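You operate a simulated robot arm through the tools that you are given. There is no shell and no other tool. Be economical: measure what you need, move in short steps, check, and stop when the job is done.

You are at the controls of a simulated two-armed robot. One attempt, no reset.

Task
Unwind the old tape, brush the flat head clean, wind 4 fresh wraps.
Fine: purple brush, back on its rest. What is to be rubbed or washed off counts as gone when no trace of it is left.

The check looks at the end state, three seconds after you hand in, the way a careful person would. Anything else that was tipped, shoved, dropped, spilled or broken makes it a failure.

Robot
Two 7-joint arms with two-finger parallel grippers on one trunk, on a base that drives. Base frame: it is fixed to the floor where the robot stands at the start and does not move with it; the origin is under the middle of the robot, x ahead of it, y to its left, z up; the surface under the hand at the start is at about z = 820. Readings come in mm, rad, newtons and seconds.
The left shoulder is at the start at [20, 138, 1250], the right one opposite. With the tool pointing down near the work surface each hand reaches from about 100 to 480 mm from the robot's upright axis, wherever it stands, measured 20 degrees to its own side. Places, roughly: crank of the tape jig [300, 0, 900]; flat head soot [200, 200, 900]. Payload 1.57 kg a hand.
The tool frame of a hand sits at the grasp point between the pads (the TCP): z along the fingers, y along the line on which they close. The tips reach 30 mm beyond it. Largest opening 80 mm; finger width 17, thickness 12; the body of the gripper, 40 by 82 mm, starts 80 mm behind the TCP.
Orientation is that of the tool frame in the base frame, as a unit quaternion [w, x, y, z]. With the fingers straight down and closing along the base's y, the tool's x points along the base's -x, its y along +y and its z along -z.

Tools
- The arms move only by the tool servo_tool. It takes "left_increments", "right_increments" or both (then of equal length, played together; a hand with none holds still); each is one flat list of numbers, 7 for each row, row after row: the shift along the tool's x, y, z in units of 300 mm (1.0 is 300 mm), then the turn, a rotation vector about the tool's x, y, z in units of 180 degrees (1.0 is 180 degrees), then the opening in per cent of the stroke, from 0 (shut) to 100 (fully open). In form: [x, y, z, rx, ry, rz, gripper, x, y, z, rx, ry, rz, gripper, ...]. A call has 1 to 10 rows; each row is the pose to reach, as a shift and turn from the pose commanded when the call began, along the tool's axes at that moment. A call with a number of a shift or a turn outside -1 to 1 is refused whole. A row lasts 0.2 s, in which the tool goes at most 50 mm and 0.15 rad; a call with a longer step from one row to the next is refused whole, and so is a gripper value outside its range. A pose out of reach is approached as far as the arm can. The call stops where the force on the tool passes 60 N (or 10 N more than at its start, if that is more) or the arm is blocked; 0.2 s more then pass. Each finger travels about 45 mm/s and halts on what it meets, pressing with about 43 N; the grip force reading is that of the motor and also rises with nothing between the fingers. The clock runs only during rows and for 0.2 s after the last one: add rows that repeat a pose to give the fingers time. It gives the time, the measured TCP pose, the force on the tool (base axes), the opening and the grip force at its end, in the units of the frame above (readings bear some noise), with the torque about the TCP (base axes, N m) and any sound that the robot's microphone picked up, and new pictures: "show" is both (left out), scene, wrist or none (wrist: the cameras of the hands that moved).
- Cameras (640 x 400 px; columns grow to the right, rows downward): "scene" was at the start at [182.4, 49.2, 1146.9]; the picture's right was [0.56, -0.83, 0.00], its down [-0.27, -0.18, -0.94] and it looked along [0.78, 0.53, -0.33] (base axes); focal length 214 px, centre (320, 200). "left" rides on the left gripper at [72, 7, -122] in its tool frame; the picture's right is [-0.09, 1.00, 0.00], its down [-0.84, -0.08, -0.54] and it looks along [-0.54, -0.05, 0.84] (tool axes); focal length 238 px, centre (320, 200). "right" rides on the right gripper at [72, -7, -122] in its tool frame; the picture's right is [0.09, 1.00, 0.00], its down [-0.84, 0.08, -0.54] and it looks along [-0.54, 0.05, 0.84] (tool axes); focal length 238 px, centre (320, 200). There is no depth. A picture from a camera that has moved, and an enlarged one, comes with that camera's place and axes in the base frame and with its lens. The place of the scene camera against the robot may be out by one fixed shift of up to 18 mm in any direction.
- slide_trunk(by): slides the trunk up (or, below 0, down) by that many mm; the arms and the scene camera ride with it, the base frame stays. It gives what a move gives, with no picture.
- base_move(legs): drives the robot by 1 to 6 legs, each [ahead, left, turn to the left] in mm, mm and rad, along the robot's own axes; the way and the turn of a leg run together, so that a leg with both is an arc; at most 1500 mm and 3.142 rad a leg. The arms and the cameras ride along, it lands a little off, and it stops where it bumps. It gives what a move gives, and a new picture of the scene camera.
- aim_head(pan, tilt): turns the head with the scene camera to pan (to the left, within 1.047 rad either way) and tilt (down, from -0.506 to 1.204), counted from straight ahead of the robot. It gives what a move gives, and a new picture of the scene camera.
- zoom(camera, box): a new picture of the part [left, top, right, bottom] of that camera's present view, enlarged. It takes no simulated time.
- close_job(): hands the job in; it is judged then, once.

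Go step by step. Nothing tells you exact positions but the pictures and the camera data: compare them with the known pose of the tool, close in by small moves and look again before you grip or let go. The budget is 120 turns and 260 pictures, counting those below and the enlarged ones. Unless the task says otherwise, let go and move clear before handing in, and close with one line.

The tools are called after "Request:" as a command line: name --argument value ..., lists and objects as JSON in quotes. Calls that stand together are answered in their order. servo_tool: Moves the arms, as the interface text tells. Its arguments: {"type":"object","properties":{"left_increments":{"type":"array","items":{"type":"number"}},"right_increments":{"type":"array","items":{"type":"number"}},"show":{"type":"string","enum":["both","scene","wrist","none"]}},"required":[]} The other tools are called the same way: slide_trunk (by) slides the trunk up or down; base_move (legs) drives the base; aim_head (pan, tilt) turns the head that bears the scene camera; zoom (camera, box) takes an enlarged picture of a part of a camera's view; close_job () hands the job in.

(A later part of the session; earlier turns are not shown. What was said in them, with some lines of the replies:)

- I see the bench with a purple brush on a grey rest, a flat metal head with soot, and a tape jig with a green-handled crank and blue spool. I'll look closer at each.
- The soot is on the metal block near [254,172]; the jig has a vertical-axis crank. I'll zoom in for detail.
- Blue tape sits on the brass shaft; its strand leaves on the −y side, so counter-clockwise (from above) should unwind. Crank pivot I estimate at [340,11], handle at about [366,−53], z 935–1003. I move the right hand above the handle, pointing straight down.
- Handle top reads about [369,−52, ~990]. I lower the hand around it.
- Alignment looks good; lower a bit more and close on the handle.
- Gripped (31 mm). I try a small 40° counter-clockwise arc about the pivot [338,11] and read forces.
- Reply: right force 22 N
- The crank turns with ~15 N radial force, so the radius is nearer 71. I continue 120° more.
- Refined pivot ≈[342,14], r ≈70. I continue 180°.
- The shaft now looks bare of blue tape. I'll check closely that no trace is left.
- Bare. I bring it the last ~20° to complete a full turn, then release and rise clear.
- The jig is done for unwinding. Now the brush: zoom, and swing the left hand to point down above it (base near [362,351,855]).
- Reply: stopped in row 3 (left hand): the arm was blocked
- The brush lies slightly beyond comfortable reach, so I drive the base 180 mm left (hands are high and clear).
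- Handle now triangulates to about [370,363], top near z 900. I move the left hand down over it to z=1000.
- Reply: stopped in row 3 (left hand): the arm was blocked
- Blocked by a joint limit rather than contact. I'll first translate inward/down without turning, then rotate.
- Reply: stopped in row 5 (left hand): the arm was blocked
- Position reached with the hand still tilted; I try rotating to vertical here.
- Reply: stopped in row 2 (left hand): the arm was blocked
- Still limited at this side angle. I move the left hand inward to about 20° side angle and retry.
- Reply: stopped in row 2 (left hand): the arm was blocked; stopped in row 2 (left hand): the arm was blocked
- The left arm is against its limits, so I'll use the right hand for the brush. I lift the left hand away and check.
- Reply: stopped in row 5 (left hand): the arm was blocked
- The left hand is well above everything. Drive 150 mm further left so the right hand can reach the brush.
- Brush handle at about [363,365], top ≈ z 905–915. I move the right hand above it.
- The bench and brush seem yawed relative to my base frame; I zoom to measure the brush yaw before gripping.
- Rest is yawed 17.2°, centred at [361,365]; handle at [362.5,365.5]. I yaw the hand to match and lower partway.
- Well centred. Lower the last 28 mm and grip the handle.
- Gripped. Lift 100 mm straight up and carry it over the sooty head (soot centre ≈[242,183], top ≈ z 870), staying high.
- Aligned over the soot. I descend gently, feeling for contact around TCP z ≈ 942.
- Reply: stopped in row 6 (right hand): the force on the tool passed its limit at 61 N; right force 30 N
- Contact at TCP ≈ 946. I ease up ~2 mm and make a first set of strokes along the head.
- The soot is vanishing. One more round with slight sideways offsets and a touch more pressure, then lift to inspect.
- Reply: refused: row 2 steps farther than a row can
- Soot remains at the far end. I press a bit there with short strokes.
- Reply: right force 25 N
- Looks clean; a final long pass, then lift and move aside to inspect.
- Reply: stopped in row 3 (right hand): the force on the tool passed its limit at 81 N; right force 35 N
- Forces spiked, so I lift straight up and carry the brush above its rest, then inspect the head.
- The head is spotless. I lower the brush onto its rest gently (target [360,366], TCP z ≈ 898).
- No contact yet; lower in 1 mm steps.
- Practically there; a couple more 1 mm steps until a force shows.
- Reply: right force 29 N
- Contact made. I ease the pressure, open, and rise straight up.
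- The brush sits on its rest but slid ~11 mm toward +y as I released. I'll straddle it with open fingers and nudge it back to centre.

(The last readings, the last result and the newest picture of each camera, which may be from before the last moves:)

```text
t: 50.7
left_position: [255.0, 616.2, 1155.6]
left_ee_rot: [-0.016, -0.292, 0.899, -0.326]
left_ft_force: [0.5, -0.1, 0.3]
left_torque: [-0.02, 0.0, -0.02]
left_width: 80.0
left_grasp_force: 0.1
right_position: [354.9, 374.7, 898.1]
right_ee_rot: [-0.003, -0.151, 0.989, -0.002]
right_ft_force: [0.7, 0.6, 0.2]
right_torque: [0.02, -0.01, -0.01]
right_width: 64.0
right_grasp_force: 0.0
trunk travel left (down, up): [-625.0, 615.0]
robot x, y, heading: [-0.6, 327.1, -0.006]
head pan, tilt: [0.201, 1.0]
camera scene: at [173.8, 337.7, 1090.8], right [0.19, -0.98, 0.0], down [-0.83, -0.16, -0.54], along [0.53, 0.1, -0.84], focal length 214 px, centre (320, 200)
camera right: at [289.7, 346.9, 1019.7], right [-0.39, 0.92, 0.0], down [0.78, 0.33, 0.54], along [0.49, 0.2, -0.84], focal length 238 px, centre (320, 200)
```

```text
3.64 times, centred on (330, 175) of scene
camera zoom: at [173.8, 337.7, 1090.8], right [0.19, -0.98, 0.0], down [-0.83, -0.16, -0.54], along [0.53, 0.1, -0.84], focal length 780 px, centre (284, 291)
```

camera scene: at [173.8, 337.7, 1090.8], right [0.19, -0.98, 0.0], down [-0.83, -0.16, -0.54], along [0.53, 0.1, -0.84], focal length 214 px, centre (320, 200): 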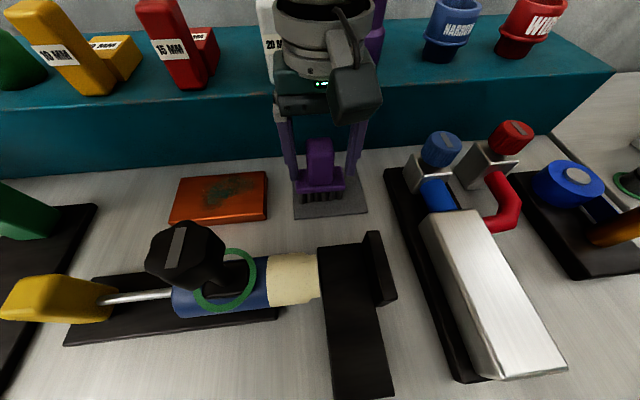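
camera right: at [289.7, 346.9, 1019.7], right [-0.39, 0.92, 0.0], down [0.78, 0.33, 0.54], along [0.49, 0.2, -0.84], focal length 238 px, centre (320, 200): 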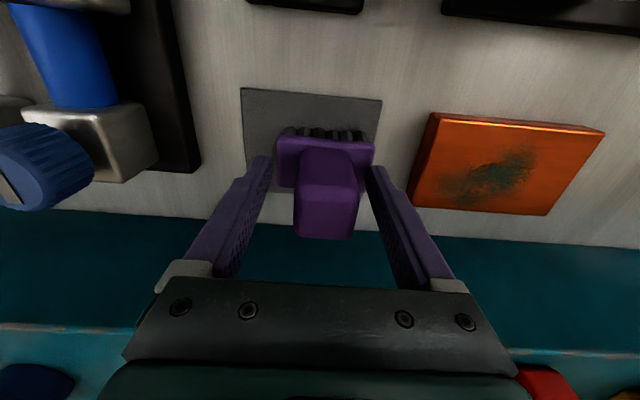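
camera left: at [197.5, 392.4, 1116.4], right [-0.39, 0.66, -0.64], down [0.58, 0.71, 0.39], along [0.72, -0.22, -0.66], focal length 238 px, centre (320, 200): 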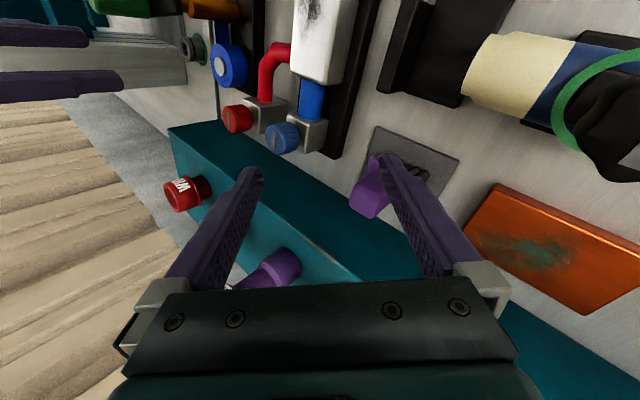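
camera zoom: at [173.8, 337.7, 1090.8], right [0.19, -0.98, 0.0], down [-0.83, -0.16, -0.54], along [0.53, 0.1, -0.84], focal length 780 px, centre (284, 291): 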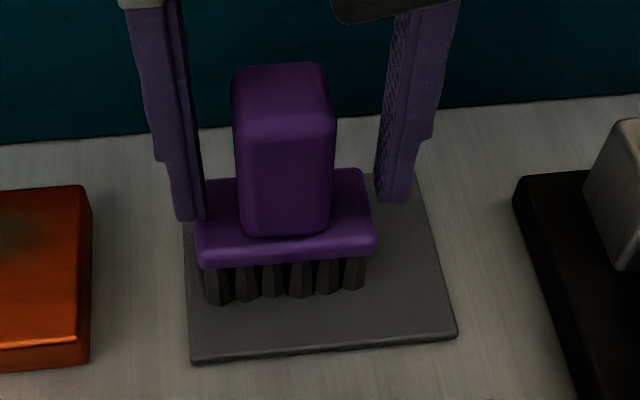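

Push 25 mm toward −tool-y slowly, then back off.

Request:
servo_tool --right_increments '[0, -0.03, 0, 0, 0, 0, 80, 0, -0.045, 0, 0, 0, 0, 80, 0, -0.055, 0, 0, 0, 0, 80, 0, -0.065, 0, 0, 0, 0, 80, 0, -0.075, 0, 0, 0, 0, 80, 0, -0.082, 0, 0, 0, 0, 80, 0, -0.082, 0, 0, 0, 0, 80, 0, -0.06, 0, 0, 0, 0, 80, 0, -0.04, 0, 0, 0, 0, 80]' --show "wrist"

Request:
zoom --camera "scene" --box '[270, 120, 390, 230]'

```text
t: 52.7
left_position: [253.3, 617.0, 1155.8]
left_ee_rot: [-0.016, -0.292, 0.899, -0.327]
left_ft_force: [0.1, -0.6, -0.4]
left_torque: [-0.03, 0.01, -0.01]
left_width: 80.0
left_grasp_force: 0.0
right_position: [360.2, 363.9, 898.6]
right_ee_rot: [-0.003, -0.151, 0.989, -0.003]
right_ft_force: [-0.2, 0.5, 0.0]
right_torque: [0.02, 0.02, -0.03]
right_width: 63.7
right_grasp_force: 0.0
trunk travel left (down, up): [-625.0, 615.0]
robot x, y, heading: [0.1, 327.5, -0.006]
head pan, tilt: [0.201, 1.0]
camera right: at [294.4, 337.0, 1020.1], right [-0.39, 0.92, 0.0], down [0.78, 0.33, 0.54], along [0.49, 0.2, -0.84], focal length 238 px, centre (320, 200)
```

right: 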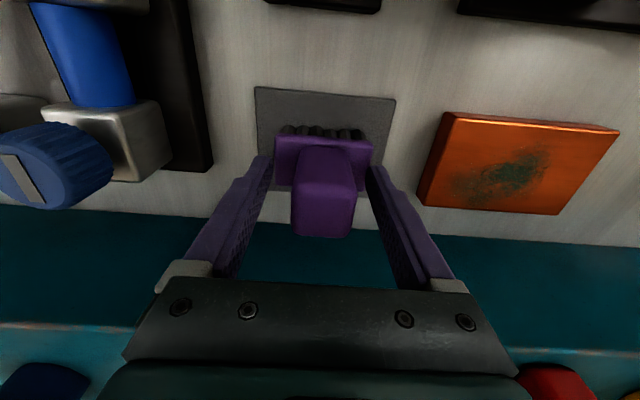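

```text
3.64 times, centred on (330, 175) of scene
camera zoom: at [173.8, 337.7, 1090.8], right [0.19, -0.98, 0.0], down [-0.83, -0.16, -0.54], along [0.53, 0.11, -0.84], focal length 780 px, centre (284, 291)
```

zoom: 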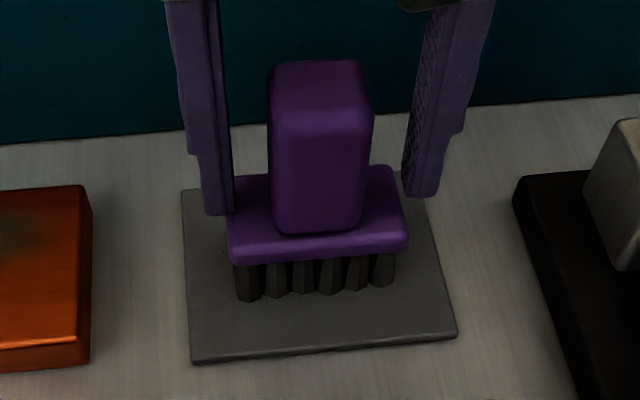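

The brush is back at its original spot. Rise straight up and drive back right to the jig.

Request:
servo_tool --right_increments '[0, 0, -0.12, 0, 0, 0, 80, 0, 0, -0.27, 0, 0, 0, 80, 0, 0, -0.42, 0, 0, 0.03, 80, 0, 0, -0.57, 0, 0, 0.06, 80, 0, 0, -0.6, 0, 0, 0.0956, 80]' --show "none"

Request:
base_move --legs '[[0, -328, 0]]'

Request:
zoom --camera "right" --box '[0, 0, 640, 400]'

```text
t: 53.9
left_position: [253.1, 615.9, 1157.0]
left_ee_rot: [-0.017, -0.292, 0.899, -0.327]
left_ft_force: [0.3, 0.0, 0.3]
left_torque: [0.0, 0.0, 0.02]
left_width: 80.0
left_grasp_force: 0.1
right_position: [363.4, 367.0, 1081.8]
right_ee_rot: [-0.004, 0.0, 1.0, -0.003]
right_ft_force: [-0.6, 0.2, -0.3]
right_torque: [-0.03, 0.04, 0.02]
right_width: 64.1
right_grasp_force: 0.1
trunk travel left (down, up): [-625.0, 615.0]
robot x, y, heading: [-0.6, 328.3, -0.006]
head pan, tilt: [0.201, 1.0]
```

```text
t: 56.1
left_position: [250.4, 289.9, 1155.6]
left_ee_rot: [-0.015, -0.296, 0.897, -0.327]
left_ft_force: [-0.5, -0.1, 0.0]
left_torque: [0.01, -0.03, -0.02]
left_width: 80.1
left_grasp_force: 0.0
right_position: [361.3, 39.6, 1081.9]
right_ee_rot: [-0.004, -0.006, 1.0, -0.003]
right_ft_force: [-0.4, -0.2, -0.2]
right_torque: [0.02, 0.01, -0.04]
right_width: 64.0
right_grasp_force: 0.0
trunk travel left (down, up): [-625.0, 615.0]
robot x, y, heading: [-1.2, -1.6, 0.01]
head pan, tilt: [0.201, 1.0]
camera scene: at [173.7, 9.1, 1090.8], right [0.2, -0.98, 0.0], down [-0.82, -0.17, -0.54], along [0.53, 0.11, -0.84], focal length 214 px, centre (320, 200)
```

scene: 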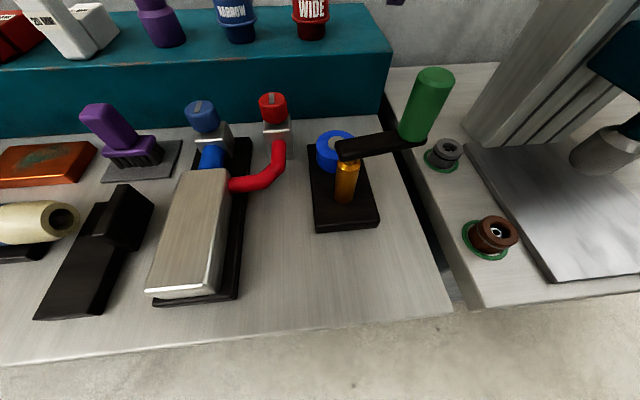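

```text
1.00 times, centred on (320, 200) of right (not enlarged: the box is as wide or as high as the picture)
camera zoom: at [291.2, 32.3, 1202.5], right [-0.1, 0.99, 0.0], down [0.84, 0.09, 0.54], along [0.53, 0.05, -0.84], focal length 238 px, centre (320, 200)
```

zoom: 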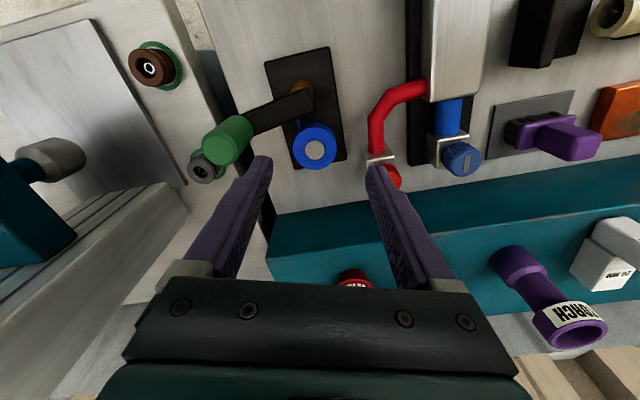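

Handle should be at [373,−49]. Move over it and descend with open fingers.

Request:
servo_tool --right_increments '[-0.015, -0.1, 0, 0, 0, 0, 90, -0.03, -0.2, 0, 0, 0, 0, 90, -0.035, -0.297, 0, 0, 0, 0, 90, -0.035, -0.297, 0.13, 0, 0, 0, 90, -0.035, -0.297, 0.2, 0, 0, 0, 90, -0.035, -0.297, 0.2, 0, 0, 0, 90]'

```text
t: 57.5
left_position: [249.8, 289.3, 1157.0]
left_ee_rot: [-0.016, -0.297, 0.898, -0.325]
left_ft_force: [0.3, -0.1, 0.7]
left_torque: [-0.01, 0.0, -0.03]
left_width: 79.9
left_grasp_force: 0.0
right_position: [374.0, -50.1, 1021.0]
right_ee_rot: [-0.003, -0.007, 1.0, -0.004]
right_ft_force: [-0.1, -0.1, 0.2]
right_torque: [0.01, -0.03, 0.01]
right_width: 72.0
right_grasp_force: 0.2
trunk travel left (down, up): [-625.0, 615.0]
robot x, y, heading: [0.0, -2.4, 0.004]
head pan, tilt: [0.201, 1.0]
camera scene: at [173.7, 9.2, 1090.8], right [0.2, -0.98, 0.0], down [-0.82, -0.17, -0.54], along [0.53, 0.11, -0.84], focal length 214 px, centre (320, 200)
camera right: at [301.9, -57.0, 1142.6], right [-0.11, 0.99, 0.0], down [0.84, 0.09, 0.54], along [0.53, 0.05, -0.84], focal length 238 px, centre (320, 200)
```

scene: 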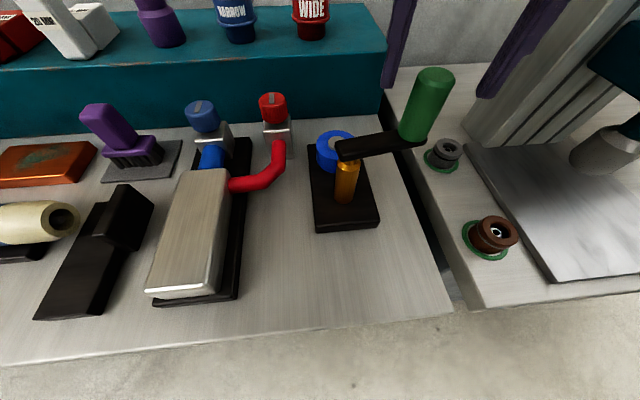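
right: 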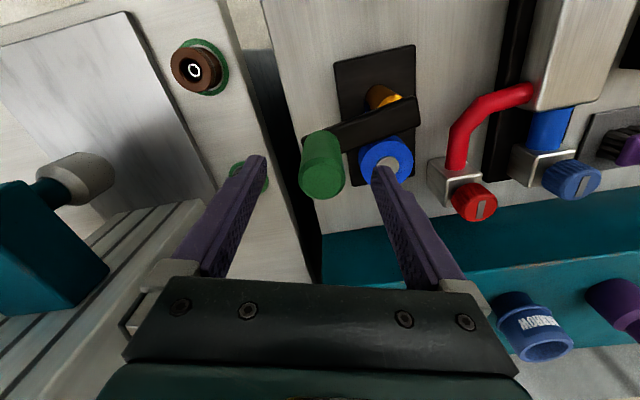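

Aligned. Lower 49 mm and grip.

Request:
servo_tool --right_increments '[0, 0.005, 0.1, 0, 0, 0, 90, 0, 0.005, 0.163, 0, 0, 0, 90, 0, 0.005, 0.163, 0, 0, 0, 50, 0, 0.005, 0.163, 0, 0, 0, 25, 0, 0.005, 0.163, 0, 0, 0, 20, 0, 0.005, 0.163, 0, 0, 0, 20, 0, 0.005, 0.163, 0, 0, 0, 20]'

```text
t: 59.1
left_position: [250.3, 289.4, 1157.1]
left_ee_rot: [-0.015, -0.297, 0.897, -0.326]
left_ft_force: [-0.5, -0.2, 0.1]
left_torque: [0.01, 0.01, -0.01]
left_width: 79.8
left_grasp_force: 0.1
right_position: [371.6, -49.0, 972.1]
right_ee_rot: [-0.003, -0.006, 1.0, -0.002]
right_ft_force: [0.1, 1.0, -4.0]
right_torque: [1.25, -0.4, -0.01]
right_width: 30.5
right_grasp_force: 35.3
trunk travel left (down, up): [-625.0, 615.0]
robot x, y, heading: [1.0, -3.1, 0.004]
head pan, tilt: [0.201, 1.0]
camera scene: at [173.5, 9.6, 1090.7], right [0.2, -0.98, 0.0], down [-0.82, -0.17, -0.54], along [0.53, 0.11, -0.84], focal length 214 px, centre (320, 200)
camera right: at [300.7, -56.1, 1094.0], right [-0.11, 0.99, 0.0], down [0.84, 0.09, 0.54], along [0.53, 0.05, -0.84], focal length 238 px, centre (320, 200)
```

scene: 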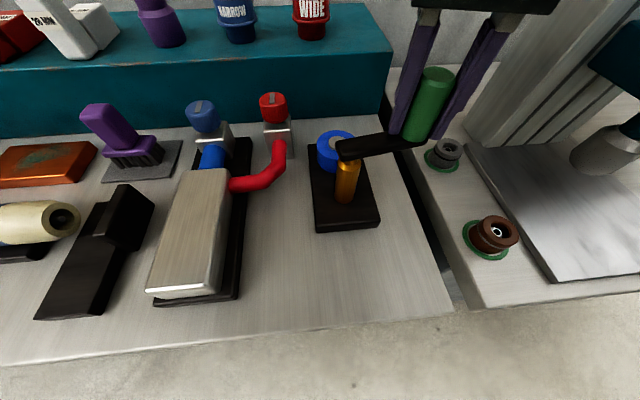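
right: 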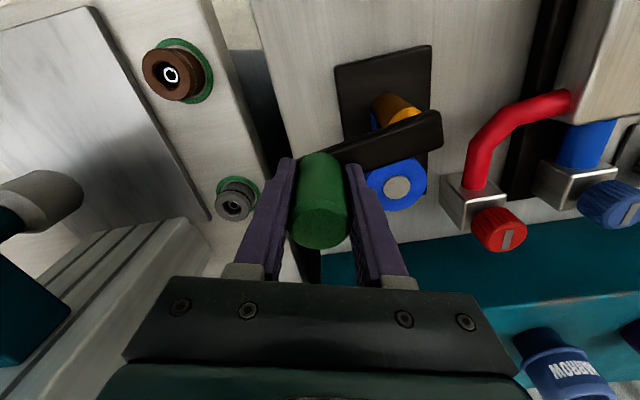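

Gripped. Now wind clockwise: first 240° in 24° steps.

Request:
servo_tool --right_increments '[0.095, -0.0227, 0, 0, 0, 0, 20, 0.191, -0.0043, 0, 0, 0, 0, 20, 0.2713, 0.0513, 0, 0, 0, 0, 20, 0.322, 0.135, 0, 0, 0, 0, 20, 0.3347, 0.2317, 0, 0, 0, 0, 20, 0.3063, 0.3253, 0, 0, 0, 0, 20, 0.243, 0.3997, 0, 0, 0, 0, 20, 0.1547, 0.4413, 0, 0, 0, 0, 20, 0.057, 0.4433, 0, 0, 0, 0, 20, -0.0333, 0.4057, 0, 0, 0, 0, 20]' --show "none"

Request:
zoom --camera "scene" --box '[270, 90, 450, 250]'

```text
t: 61.3
left_position: [249.3, 287.4, 1155.6]
left_ee_rot: [-0.015, -0.297, 0.897, -0.327]
left_ft_force: [-0.2, 0.0, 0.4]
left_torque: [-0.03, 0.05, -0.01]
left_width: 79.8
left_grasp_force: 0.0
right_position: [381.6, 71.2, 972.3]
right_ee_rot: [-0.005, -0.007, 1.0, -0.003]
right_ft_force: [-14.7, -12.6, 19.6]
right_torque: [2.18, -0.97, -0.14]
right_width: 30.8
right_grasp_force: 40.5
trunk travel left (down, up): [-625.0, 615.0]
robot x, y, heading: [0.8, -5.6, 0.005]
head pan, tilt: [0.201, 1.0]
```

```text
2.50 times, centred on (360, 170) of scene
camera zoom: at [172.5, 7.8, 1090.7], right [0.2, -0.98, 0.0], down [-0.82, -0.17, -0.54], along [0.53, 0.11, -0.84], focal length 536 px, centre (220, 275)
```

zoom: 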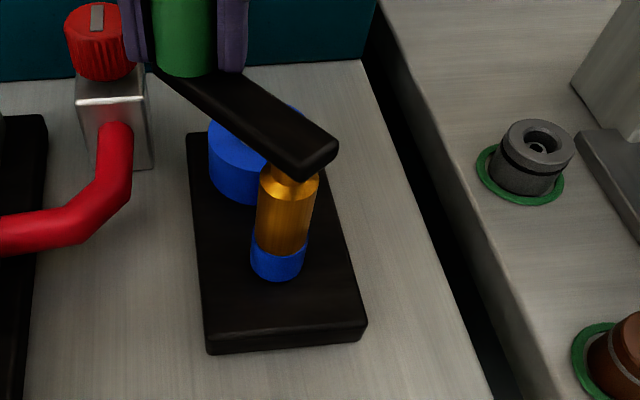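

The tape takes up at the base in this direction. To pin down the zero of the wrap count, I turn back to just 48° past my start and look.

Request:
servo_tool --right_increments '[0.0903, 0.0376, 0, 0, 0, 0, 20, 0.188, 0.0356, 0, 0, 0, 0, 20, 0.2763, -0.006, 0, 0, 0, 0, 20, 0.3396, -0.0804, 0, 0, 0, 0, 20, 0.368, -0.174, 0, 0, 0, 0, 20, 0.3553, -0.2707, 0, 0, 0, 0, 20, 0.3046, -0.3544, 0, 0, 0, 0, 20, 0.2243, -0.41, 0, 0, 0, 0, 20]' --show "none"

Request:
zoom --camera "scene" --box '[270, 90, 450, 250]'

```text
t: 63.1
left_position: [248.7, 288.4, 1154.3]
left_ee_rot: [-0.017, -0.296, 0.898, -0.325]
left_ft_force: [0.2, 0.9, 0.6]
left_torque: [0.01, -0.02, 0.01]
left_width: 80.2
left_grasp_force: 0.1
right_position: [315.1, -52.1, 973.6]
right_ee_rot: [-0.006, -0.006, 1.0, -0.004]
right_ft_force: [-6.6, -10.1, -21.6]
right_torque: [2.47, 1.05, -0.06]
right_width: 31.2
right_grasp_force: 39.8
trunk travel left (down, up): [-625.0, 615.0]
robot x, y, heading: [0.7, -4.5, 0.005]
head pan, tilt: [0.201, 1.0]
```

```text
2.50 times, centred on (360, 170) of scene
camera zoom: at [171.5, 7.9, 1090.1], right [0.2, -0.98, 0.0], down [-0.83, -0.17, -0.54], along [0.53, 0.11, -0.84], focal length 536 px, centre (220, 275)
```

zoom: 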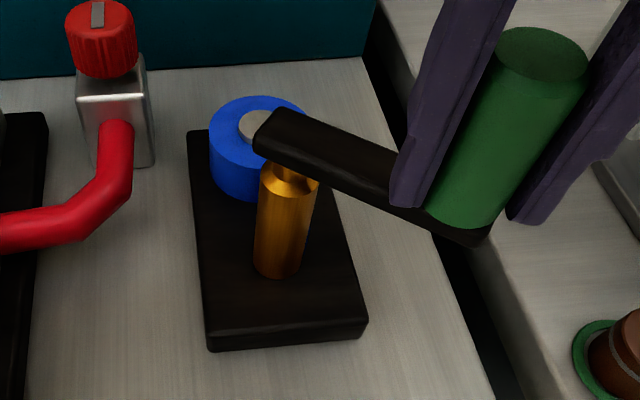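

Not visible at 48°. I wind forward to 144° and look, to locate where the band appears.

Request:
servo_tool --right_increments '[0.0803, 0.0556, 0, 0, 0, 0, 20, 0.131, 0.1393, 0, 0, 0, 0, 20, 0.1437, 0.236, 0, 0, 0, 0, 20, 0.1153, 0.3296, 0, 0, 0, 0, 20, 0.1153, 0.3296, 0, 0, 0, 0, 20]' --show "none"

Request:
zoom --camera "scene" --box '[270, 90, 450, 250]'

```text
t: 64.3
left_position: [249.4, 289.5, 1157.3]
left_ee_rot: [-0.016, -0.297, 0.897, -0.326]
left_ft_force: [0.5, -0.7, 0.4]
left_torque: [0.02, 0.0, -0.02]
left_width: 80.3
left_grasp_force: 0.2
right_position: [279.2, 51.2, 973.7]
right_ee_rot: [-0.003, -0.007, 1.0, -0.001]
right_ft_force: [-5.4, 2.3, 0.8]
right_torque: [0.33, 0.58, -0.01]
right_width: 30.7
right_grasp_force: 40.3
trunk travel left (down, up): [-625.0, 615.0]
robot x, y, heading: [0.3, 0.5, 0.003]
head pan, tilt: [0.201, 1.0]
```

```text
2.50 times, centred on (360, 170) of scene
camera zoom: at [173.0, 9.7, 1090.9], right [0.2, -0.98, 0.0], down [-0.82, -0.17, -0.54], along [0.53, 0.11, -0.84], focal length 536 px, centre (220, 275)
```

zoom: 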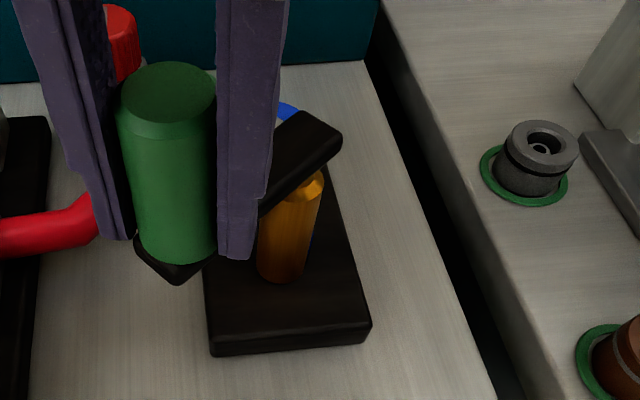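

Not yet at 144°. Check at 168° and then 192°.

Request:
servo_tool --right_increments '[-0.0633, 0.0744, 0, 0, 0, 0, 20, -0.0633, 0.0744, 0, 0, 0, 0, 20]' --show "none"

Request:
zoom --camera "scene" --box '[270, 90, 450, 250]'

Request:
servo_tool --right_increments '[-0.0883, 0.0416, 0, 0, 0, 0, 20, -0.0883, 0.0416, 0, 0, 0, 0, 20]' --show "none"

Request:
zoom --camera "scene" --box '[270, 90, 450, 250]'

```text
t: 64.9
left_position: [252.4, 289.9, 1156.8]
left_ee_rot: [-0.014, -0.296, 0.897, -0.327]
left_ft_force: [0.5, 0.0, -0.3]
left_torque: [0.0, -0.02, 0.01]
left_width: 80.0
left_grasp_force: 0.1
right_position: [298.3, 71.4, 973.8]
right_ee_rot: [-0.002, -0.006, 1.0, -0.002]
right_ft_force: [-0.5, -2.6, 15.4]
right_torque: [1.32, 1.09, -0.04]
right_width: 30.7
right_grasp_force: 39.2
trunk travel left (down, up): [-625.0, 615.0]
robot x, y, heading: [2.0, -5.0, 0.005]
head pan, tilt: [0.201, 1.0]
```

```text
2.50 times, centred on (360, 170) of scene
camera zoom: at [174.2, 9.2, 1091.1], right [0.2, -0.98, 0.0], down [-0.82, -0.17, -0.54], along [0.53, 0.11, -0.84], focal length 536 px, centre (220, 275)
```

zoom: 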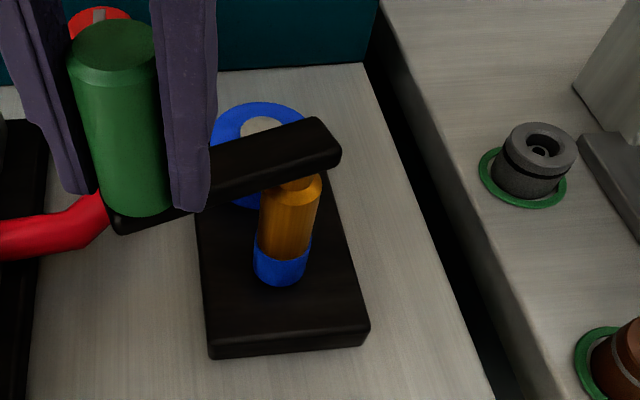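

```text
t: 65.5
left_position: [251.3, 289.6, 1156.5]
left_ee_rot: [-0.015, -0.296, 0.897, -0.327]
left_ft_force: [-0.6, 0.2, -0.1]
left_torque: [0.0, 0.0, 0.05]
left_width: 79.9
left_grasp_force: 0.0
right_position: [325.7, 82.8, 973.3]
right_ee_rot: [-0.002, -0.006, 1.0, -0.002]
right_ft_force: [-1.8, -3.4, 27.0]
right_torque: [1.4, 0.72, -0.03]
right_width: 30.9
right_grasp_force: 40.1
trunk travel left (down, up): [-625.0, 615.0]
robot x, y, heading: [2.0, -3.5, 0.004]
head pan, tilt: [0.201, 1.0]
```

```text
2.50 times, centred on (360, 170) of scene
camera zoom: at [174.7, 9.1, 1091.2], right [0.2, -0.98, 0.0], down [-0.82, -0.17, -0.54], along [0.53, 0.11, -0.84], focal length 536 px, centre (220, 275)
```

zoom: 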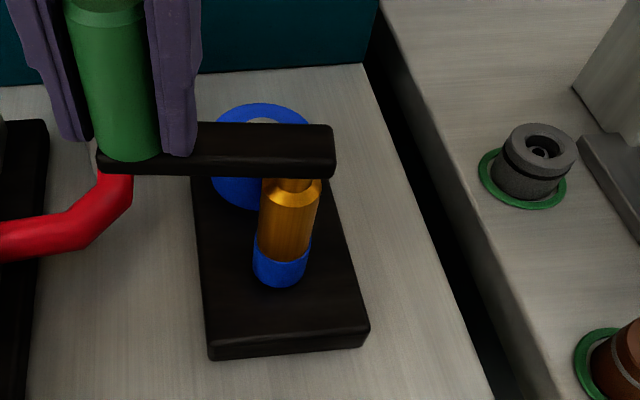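

The band appeared between 144° and 168°. I take a close reference picture, then wind on 240° and look for the next growth step.

Request:
zoom --camera "scene" --box '[320, 150, 380, 210]'

Request:
servo_tool --right_increments '[-0.0977, 0.0022, 0, 0, 0, 0, 20, -0.188, -0.0357, 0, 0, 0, 0, 20, -0.255, -0.1063, 0, 0, 0, 0, 20, -0.2873, -0.1987, 0, 0, 0, 0, 20, -0.2793, -0.296, 0, 0, 0, 0, 20, -0.2323, -0.382, 0, 0, 0, 0, 20, -0.1547, -0.4413, 0, 0, 0, 0, 20, -0.0597, -0.4637, 0, 0, 0, 0, 20, 0.0363, -0.4457, 0, 0, 0, 0, 20, 0.1167, -0.39, 0, 0, 0, 0, 20]' --show "none"

Request:
zoom --camera "scene" --box '[320, 150, 380, 210]'

```text
6.67 times, centred on (350, 180) of scene
camera zoom: at [174.7, 9.1, 1091.2], right [0.2, -0.98, 0.0], down [-0.82, -0.17, -0.54], along [0.53, 0.11, -0.84], focal length 1430 px, centre (120, 333)
```

zoom: 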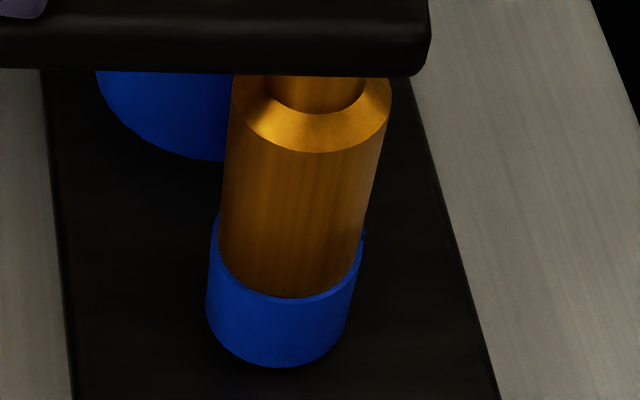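

```text
t: 67.7
left_position: [249.3, 289.2, 1154.1]
left_ee_rot: [-0.015, -0.297, 0.897, -0.326]
left_ft_force: [-0.5, 0.2, -0.1]
left_torque: [-0.01, -0.03, 0.0]
left_width: 79.8
left_grasp_force: 0.0
right_position: [288.8, -35.4, 974.5]
right_ee_rot: [-0.005, -0.006, 1.0, -0.003]
right_ft_force: [0.3, -3.0, -29.9]
right_torque: [1.93, -0.43, 0.0]
right_width: 30.9
right_grasp_force: 39.4
trunk travel left (down, up): [-625.0, 615.0]
robot x, y, heading: [-2.5, -2.5, 0.003]
head pan, tilt: [0.201, 1.0]
```

```text
6.67 times, centred on (350, 180) of scene
camera zoom: at [172.4, 9.2, 1090.2], right [0.2, -0.98, 0.0], down [-0.82, -0.17, -0.54], along [0.53, 0.11, -0.84], focal length 1430 px, centre (120, 333)
```

zoom: 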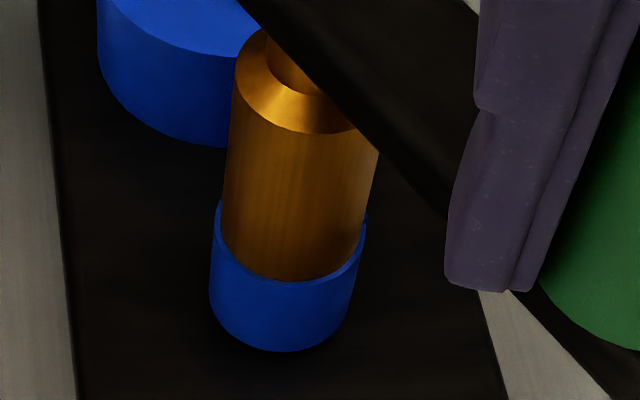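

The band has a visible rim thickness. I zoom tighter and step to 504° and 552° to see whether it grows in steps.

Request:
zoom --camera "scene" --box '[332, 175, 362, 205]'

Request:
servo_tool --right_increments '[0.0507, 0.0837, 0, 0, 0, 0, 20, 0.0633, 0.1803, 0, 0, 0, 0, 20, 0.035, 0.274, 0, 0, 0, 0, 20, 0.035, 0.274, 0, 0, 0, 0, 20]' --show "none"

Request:
zoom --camera "scene" --box '[332, 175, 362, 205]'

Request:
servo_tool --right_increments '[-0.0637, 0.0743, 0, 0, 0, 0, 20, -0.1517, 0.116, 0, 0, 0, 0, 20, -0.1517, 0.116, 0, 0, 0, 0, 20]' --show "none"

Request:
zoom --camera "scene" --box '[332, 175, 362, 205]'

```text
13.33 times, centred on (347, 190) of scene
camera zoom: at [172.4, 9.2, 1090.2], right [0.2, -0.98, 0.0], down [-0.82, -0.17, -0.54], along [0.53, 0.11, -0.84], focal length 2860 px, centre (-40, 333)
```

zoom: 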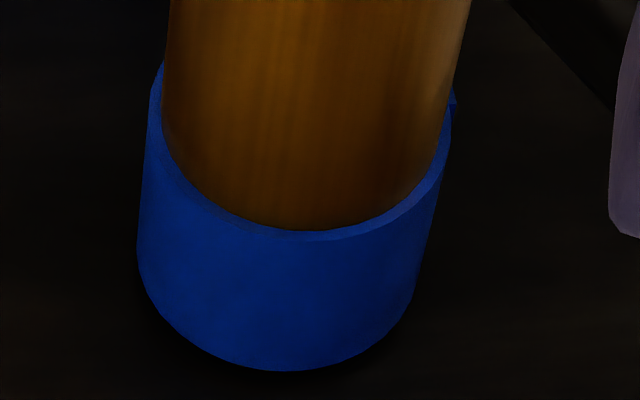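

```text
t: 68.7
left_position: [248.9, 288.6, 1155.6]
left_ee_rot: [-0.016, -0.296, 0.897, -0.326]
left_ft_force: [-0.4, 0.5, 0.7]
left_torque: [-0.07, 0.0, 0.01]
left_width: 80.3
left_grasp_force: 0.1
right_position: [278.5, 50.5, 972.9]
right_ee_rot: [-0.004, -0.007, 1.0, -0.002]
right_ft_force: [-4.8, 1.3, -19.4]
right_torque: [0.96, 1.08, 0.01]
right_width: 31.0
right_grasp_force: 39.7
trunk travel left (down, up): [-625.0, 615.0]
robot x, y, heading: [0.8, -0.8, 0.008]
head pan, tilt: [0.201, 1.0]
```

```text
13.33 times, centred on (347, 190) of scene
camera zoom: at [172.1, 9.5, 1090.5], right [0.2, -0.98, 0.0], down [-0.82, -0.17, -0.54], along [0.53, 0.11, -0.84], focal length 2860 px, centre (-40, 333)
```

zoom: 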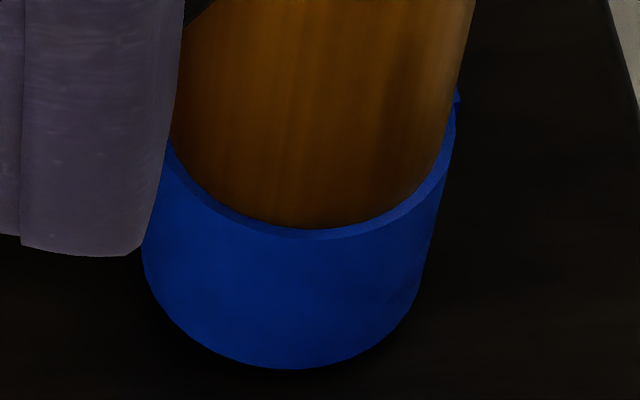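

```text
t: 69.5
left_position: [250.0, 286.3, 1155.3]
left_ee_rot: [-0.015, -0.297, 0.897, -0.327]
left_ft_force: [0.0, -0.2, 0.2]
left_torque: [-0.03, 0.01, -0.02]
left_width: 80.1
left_grasp_force: 0.0
right_position: [325.2, 82.4, 972.5]
right_ee_rot: [-0.002, -0.007, 1.0, -0.004]
right_ft_force: [-1.4, -10.5, 7.9]
right_torque: [1.93, 1.22, -0.07]
right_width: 30.7
right_grasp_force: 39.6
trunk travel left (down, up): [-625.0, 615.0]
robot x, y, heading: [-0.6, -1.9, 0.004]
head pan, tilt: [0.201, 1.0]
```

```text
13.33 times, centred on (347, 190) of scene
camera zoom: at [173.8, 7.9, 1091.1], right [0.2, -0.98, 0.0], down [-0.82, -0.17, -0.54], along [0.53, 0.11, -0.84], focal length 2860 px, centre (-40, 333)
```

zoom: 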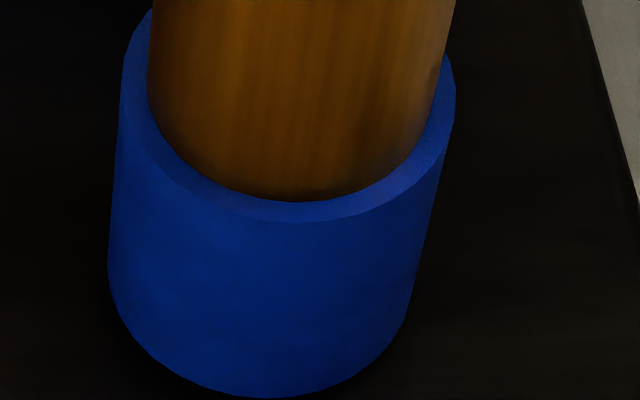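

The band steps by a whole wrap at ~156° and ~516°, so the "4 wraps" state spans 1236–1596°; I aim for ≈1416–1420°. Now at 552°; continue 240° ×3, then 144°.

Request:
servo_tool --right_increments '[-0.0977, 0.0022, 0, 0, 0, 0, 20, -0.188, -0.0357, 0, 0, 0, 0, 20, -0.255, -0.1063, 0, 0, 0, 0, 20, -0.2873, -0.1987, 0, 0, 0, 0, 20, -0.2793, -0.296, 0, 0, 0, 0, 20, -0.2323, -0.382, 0, 0, 0, 0, 20, -0.1547, -0.4413, 0, 0, 0, 0, 20, -0.0597, -0.4637, 0, 0, 0, 0, 20, 0.0363, -0.4457, 0, 0, 0, 0, 20, 0.1167, -0.39, 0, 0, 0, 0, 20]' --show "none"

```text
t: 71.7
left_position: [250.8, 290.5, 1155.3]
left_ee_rot: [-0.014, -0.297, 0.897, -0.327]
left_ft_force: [-0.2, 0.5, -0.3]
left_torque: [0.0, -0.02, 0.0]
left_width: 80.1
left_grasp_force: 0.1
right_position: [292.4, -32.4, 971.7]
right_ee_rot: [-0.004, -0.007, 1.0, -0.003]
right_ft_force: [7.4, 2.4, -26.2]
right_torque: [1.19, 0.0, 0.02]
right_width: 31.4
right_grasp_force: 40.5
trunk travel left (down, up): [-625.0, 615.0]
robot x, y, heading: [1.0, -2.2, 0.005]
head pan, tilt: [0.201, 1.0]
```

At 792°. Continue 240°.

Request:
servo_tool --right_increments '[0.0507, 0.0837, 0, 0, 0, 0, 20, 0.0633, 0.1803, 0, 0, 0, 0, 20, 0.035, 0.274, 0, 0, 0, 0, 20, -0.0287, 0.3483, 0, 0, 0, 0, 20, -0.1167, 0.39, 0, 0, 0, 0, 20, -0.2143, 0.392, 0, 0, 0, 0, 20, -0.3047, 0.3543, 0, 0, 0, 0, 20, -0.3717, 0.2837, 0, 0, 0, 0, 20, -0.404, 0.1913, 0, 0, 0, 0, 20, -0.3963, 0.094, 0, 0, 0, 0, 20]' --show "none"

Request:
zoom --camera "scene" --box '[327, 175, 367, 205]'

```text
t: 73.9
left_position: [251.4, 290.1, 1156.9]
left_ee_rot: [-0.015, -0.296, 0.898, -0.326]
left_ft_force: [0.7, 0.2, 0.3]
left_torque: [-0.02, 0.01, 0.0]
left_width: 79.9
left_grasp_force: 0.1
right_position: [410.8, -4.0, 973.2]
right_ee_rot: [-0.001, -0.007, 1.0, -0.003]
right_ft_force: [4.7, -0.1, -6.2]
right_torque: [1.89, -1.16, -0.01]
right_width: 31.5
right_grasp_force: 40.4
trunk travel left (down, up): [-625.0, 615.0]
robot x, y, heading: [1.3, -2.4, 0.004]
head pan, tilt: [0.201, 1.0]
```

```text
13.33 times, centred on (347, 190) of scene
camera zoom: at [174.1, 9.4, 1090.8], right [0.2, -0.98, 0.0], down [-0.82, -0.17, -0.54], along [0.53, 0.11, -0.84], focal length 2860 px, centre (-40, 333)
```

zoom: 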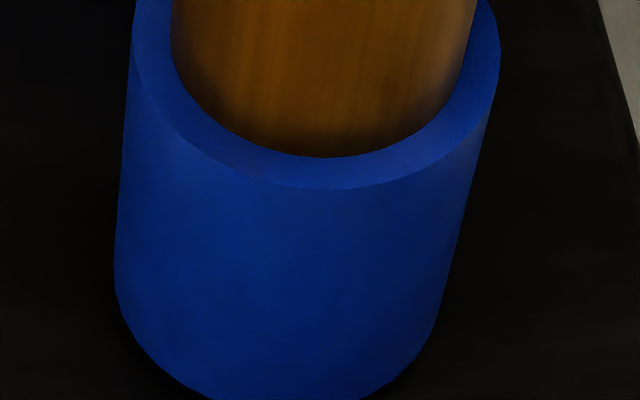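

Three wraps showing, as expected at 1032°. Next 240° to 1272°.

Request:
servo_tool --right_increments '[0.047, -0.0857, 0, 0, 0, 0, 20, 0.1247, -0.1453, 0, 0, 0, 0, 20, 0.2197, -0.1677, 0, 0, 0, 0, 20, 0.316, -0.1497, 0, 0, 0, 0, 20, 0.3963, -0.094, 0, 0, 0, 0, 20, 0.447, -0.0103, 0, 0, 0, 0, 20, 0.4593, 0.0867, 0, 0, 0, 0, 20, 0.4313, 0.1803, 0, 0, 0, 0, 20, 0.3677, 0.2543, 0, 0, 0, 0, 20, 0.2793, 0.296, 0, 0, 0, 0, 20]' --show "none"

Request:
zoom --camera "scene" --box '[327, 175, 367, 205]'

```text
t: 76.1
left_position: [251.6, 288.2, 1156.2]
left_ee_rot: [-0.016, -0.296, 0.897, -0.327]
left_ft_force: [0.1, 0.3, -0.5]
left_torque: [-0.04, -0.01, -0.02]
left_width: 79.9
left_grasp_force: 0.1
right_position: [325.6, 82.3, 973.6]
right_ee_rot: [-0.002, -0.007, 1.0, -0.004]
right_ft_force: [-4.8, -17.0, 37.8]
right_torque: [2.0, -0.17, -0.35]
right_width: 31.8
right_grasp_force: 40.3
trunk travel left (down, up): [-625.0, 615.0]
robot x, y, heading: [2.3, -4.9, 0.0]
head pan, tilt: [0.201, 1.0]
```

```text
13.33 times, centred on (347, 190) of scene
camera zoom: at [174.6, 7.3, 1091.3], right [0.2, -0.98, 0.0], down [-0.82, -0.17, -0.54], along [0.53, 0.11, -0.84], focal length 2860 px, centre (-40, 333)
```

zoom: 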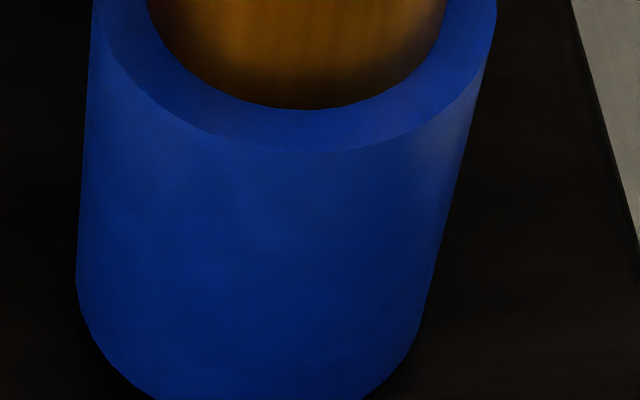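

Four wraps showing. I finish the last 144° to sit in the middle of the fourth wrap.

Request:
servo_tool --right_increments '[-0.0977, 0.0022, 0, 0, 0, 0, 20, -0.188, -0.0357, 0, 0, 0, 0, 20, -0.255, -0.1063, 0, 0, 0, 0, 20, -0.2873, -0.1987, 0, 0, 0, 0, 20, -0.2793, -0.296, 0, 0, 0, 0, 20, -0.2323, -0.382, 0, 0, 0, 0, 20, -0.2323, -0.382, 0, 0, 0, 0, 20]' --show "wrist"

Request:
zoom --camera "scene" --box '[270, 90, 450, 250]'

```text
t: 77.7
left_position: [252.4, 288.8, 1156.3]
left_ee_rot: [-0.014, -0.296, 0.898, -0.326]
left_ft_force: [0.7, -1.0, 0.1]
left_torque: [0.01, -0.03, -0.02]
left_width: 80.2
left_grasp_force: 0.1
right_position: [396.6, -32.1, 972.3]
right_ee_rot: [-0.002, -0.005, 1.0, -0.005]
right_ft_force: [9.2, -4.5, -14.4]
right_torque: [2.2, -1.16, 0.01]
right_width: 30.7
right_grasp_force: 40.6
right hand out of reach, approached as far as the arm can: row 3
trunk travel left (down, up): [-625.0, 615.0]
robot x, y, heading: [1.2, 1.7, 0.009]
head pan, tilt: [0.201, 1.0]
camera right: at [325.8, -38.5, 1093.6], right [-0.1, 0.99, -0.01], down [0.84, 0.09, 0.54], along [0.54, 0.05, -0.84], focal length 238 px, centre (320, 200)
```

right: 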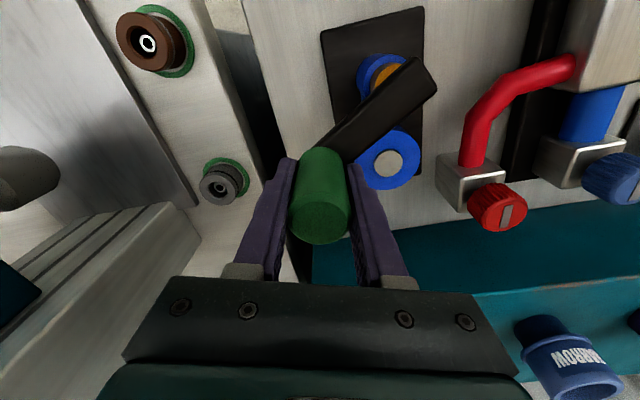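

```text
2.50 times, centred on (360, 170) of scene
camera zoom: at [174.4, 8.8, 1090.6], right [0.2, -0.98, 0.0], down [-0.82, -0.17, -0.54], along [0.53, 0.11, -0.84], focal length 536 px, centre (220, 275)
```

zoom: 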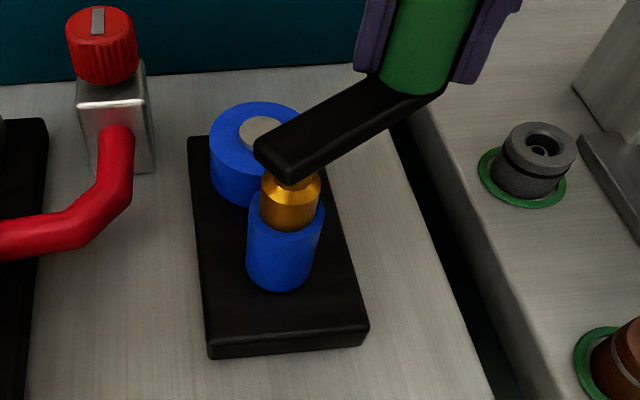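

Four wraps are on. Release the handle and rise clear, then check the whole scene.

Request:
servo_tool --right_increments '[0, 0, 0, 0, 0, 0, 60, 0, 0, 0, 0, 0, 0, 90, 0, 0, 0, 0, 0, 0, 90, 0, 0, 0, 0, 0, 0, 90, 0, 0, -0.1, 0, 0, 0, 90, 0, 0, -0.25, 0, 0, 0, 90, 0, 0, -0.4, 0, 0, 0, 90, 0.1, 0, -0.45, 0, 0, 0, 90]' --show "scene"

Request:
zoom --camera "scene" --box '[270, 90, 450, 250]'

Request:
zoom --camera "scene" --box '[60, 80, 300, 320]'

```text
t: 79.5
left_position: [250.9, 289.7, 1156.5]
left_ee_rot: [-0.015, -0.297, 0.897, -0.326]
left_ft_force: [-0.1, 0.1, -0.4]
left_torque: [0.0, -0.03, 0.0]
left_width: 79.8
left_grasp_force: 0.0
right_position: [365.8, -29.2, 1104.1]
right_ee_rot: [-0.006, -0.008, 1.0, -0.005]
right_ft_force: [-0.8, -0.2, 0.0]
right_torque: [0.01, -0.02, 0.01]
right_width: 72.2
right_grasp_force: 0.0
trunk travel left (down, up): [-625.0, 615.0]
robot x, y, heading: [0.4, -3.8, 0.008]
head pan, tilt: [0.201, 1.0]
camera scene: at [173.6, 9.2, 1090.8], right [0.2, -0.98, 0.0], down [-0.82, -0.17, -0.54], along [0.53, 0.11, -0.84], focal length 214 px, centre (320, 200)
```

scene: 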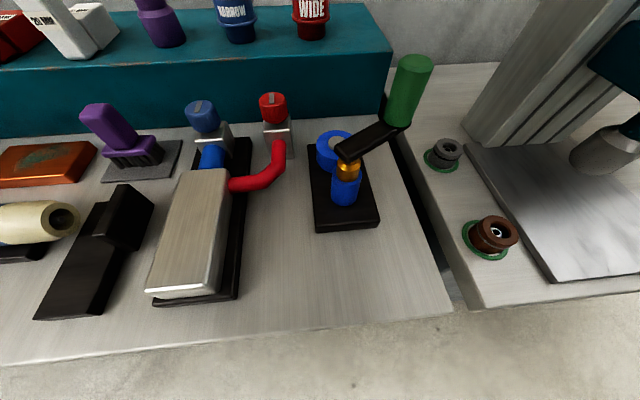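

```text
2.50 times, centred on (360, 170) of scene
camera zoom: at [173.6, 9.2, 1090.8], right [0.2, -0.98, 0.0], down [-0.82, -0.17, -0.54], along [0.53, 0.11, -0.84], focal length 536 px, centre (220, 275)
```

zoom: 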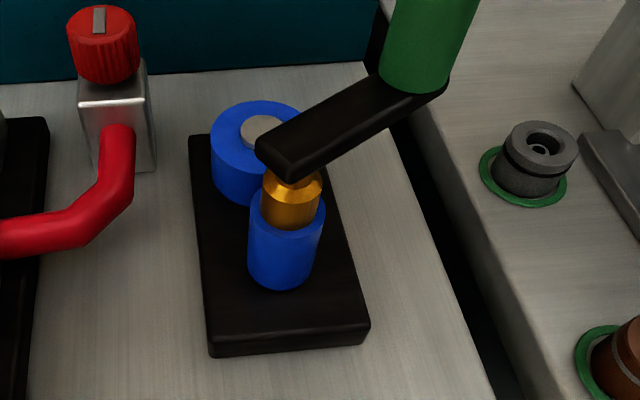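

```text
1.67 times, centred on (180, 200) of scene
camera zoom: at [173.6, 9.2, 1090.8], right [0.2, -0.98, 0.0], down [-0.82, -0.17, -0.54], along [0.53, 0.11, -0.84], focal length 358 px, centre (553, 200)
```

zoom: 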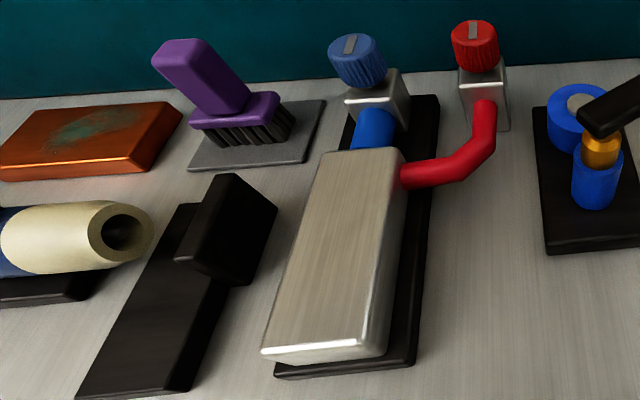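

Everything looks in place; one last close look at the head for faint traces.

Request:
zoom --camera "scene" --box '[140, 160, 240, 300]'

Request:
zoom --camera "right" --box '[380, 0, 640, 200]'

```text
2.86 times, centred on (190, 230) of scene
camera zoom: at [173.6, 9.2, 1090.8], right [0.2, -0.98, 0.0], down [-0.82, -0.17, -0.54], along [0.53, 0.11, -0.84], focal length 613 px, centre (691, 114)
```

zoom: 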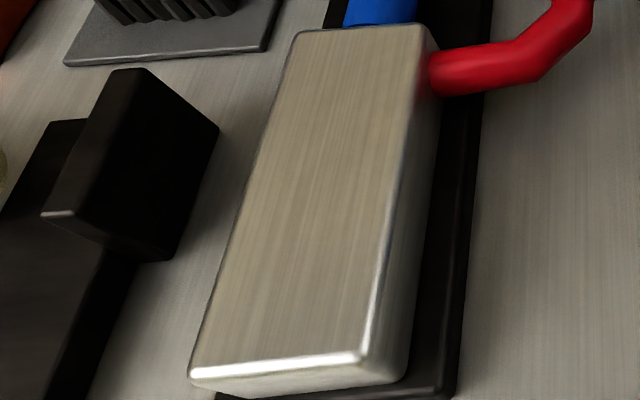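

```text
2.00 times, centred on (510, 100) of right
camera zoom: at [295.5, -36.9, 1225.8], right [-0.11, 0.99, -0.01], down [0.84, 0.1, 0.53], along [0.53, 0.05, -0.85], focal length 477 px, centre (-60, 400)
```

zoom: 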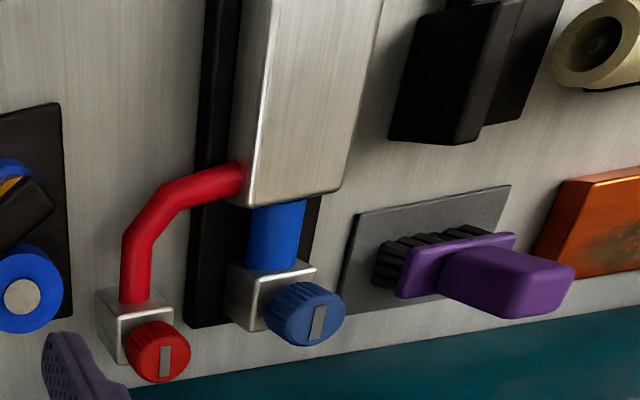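

The head is clean, the brush is on its rest, four wraps are on the shaft, and both hands are clear, so I hand in.

Request:
close_job

```text
The job is handed in.
```

The old tape is unwound, the flat head shows no trace of soot, the purple brush is back on its rest, and four fresh wraps are on the shaft. I counted the wraps by watching the band thicken one step per crank turn. The brush slid about 11 mm on its rest when I let go, so I nudged it back to about where it started. Both hands were clear when I handed in, and I saw nothing else moved.
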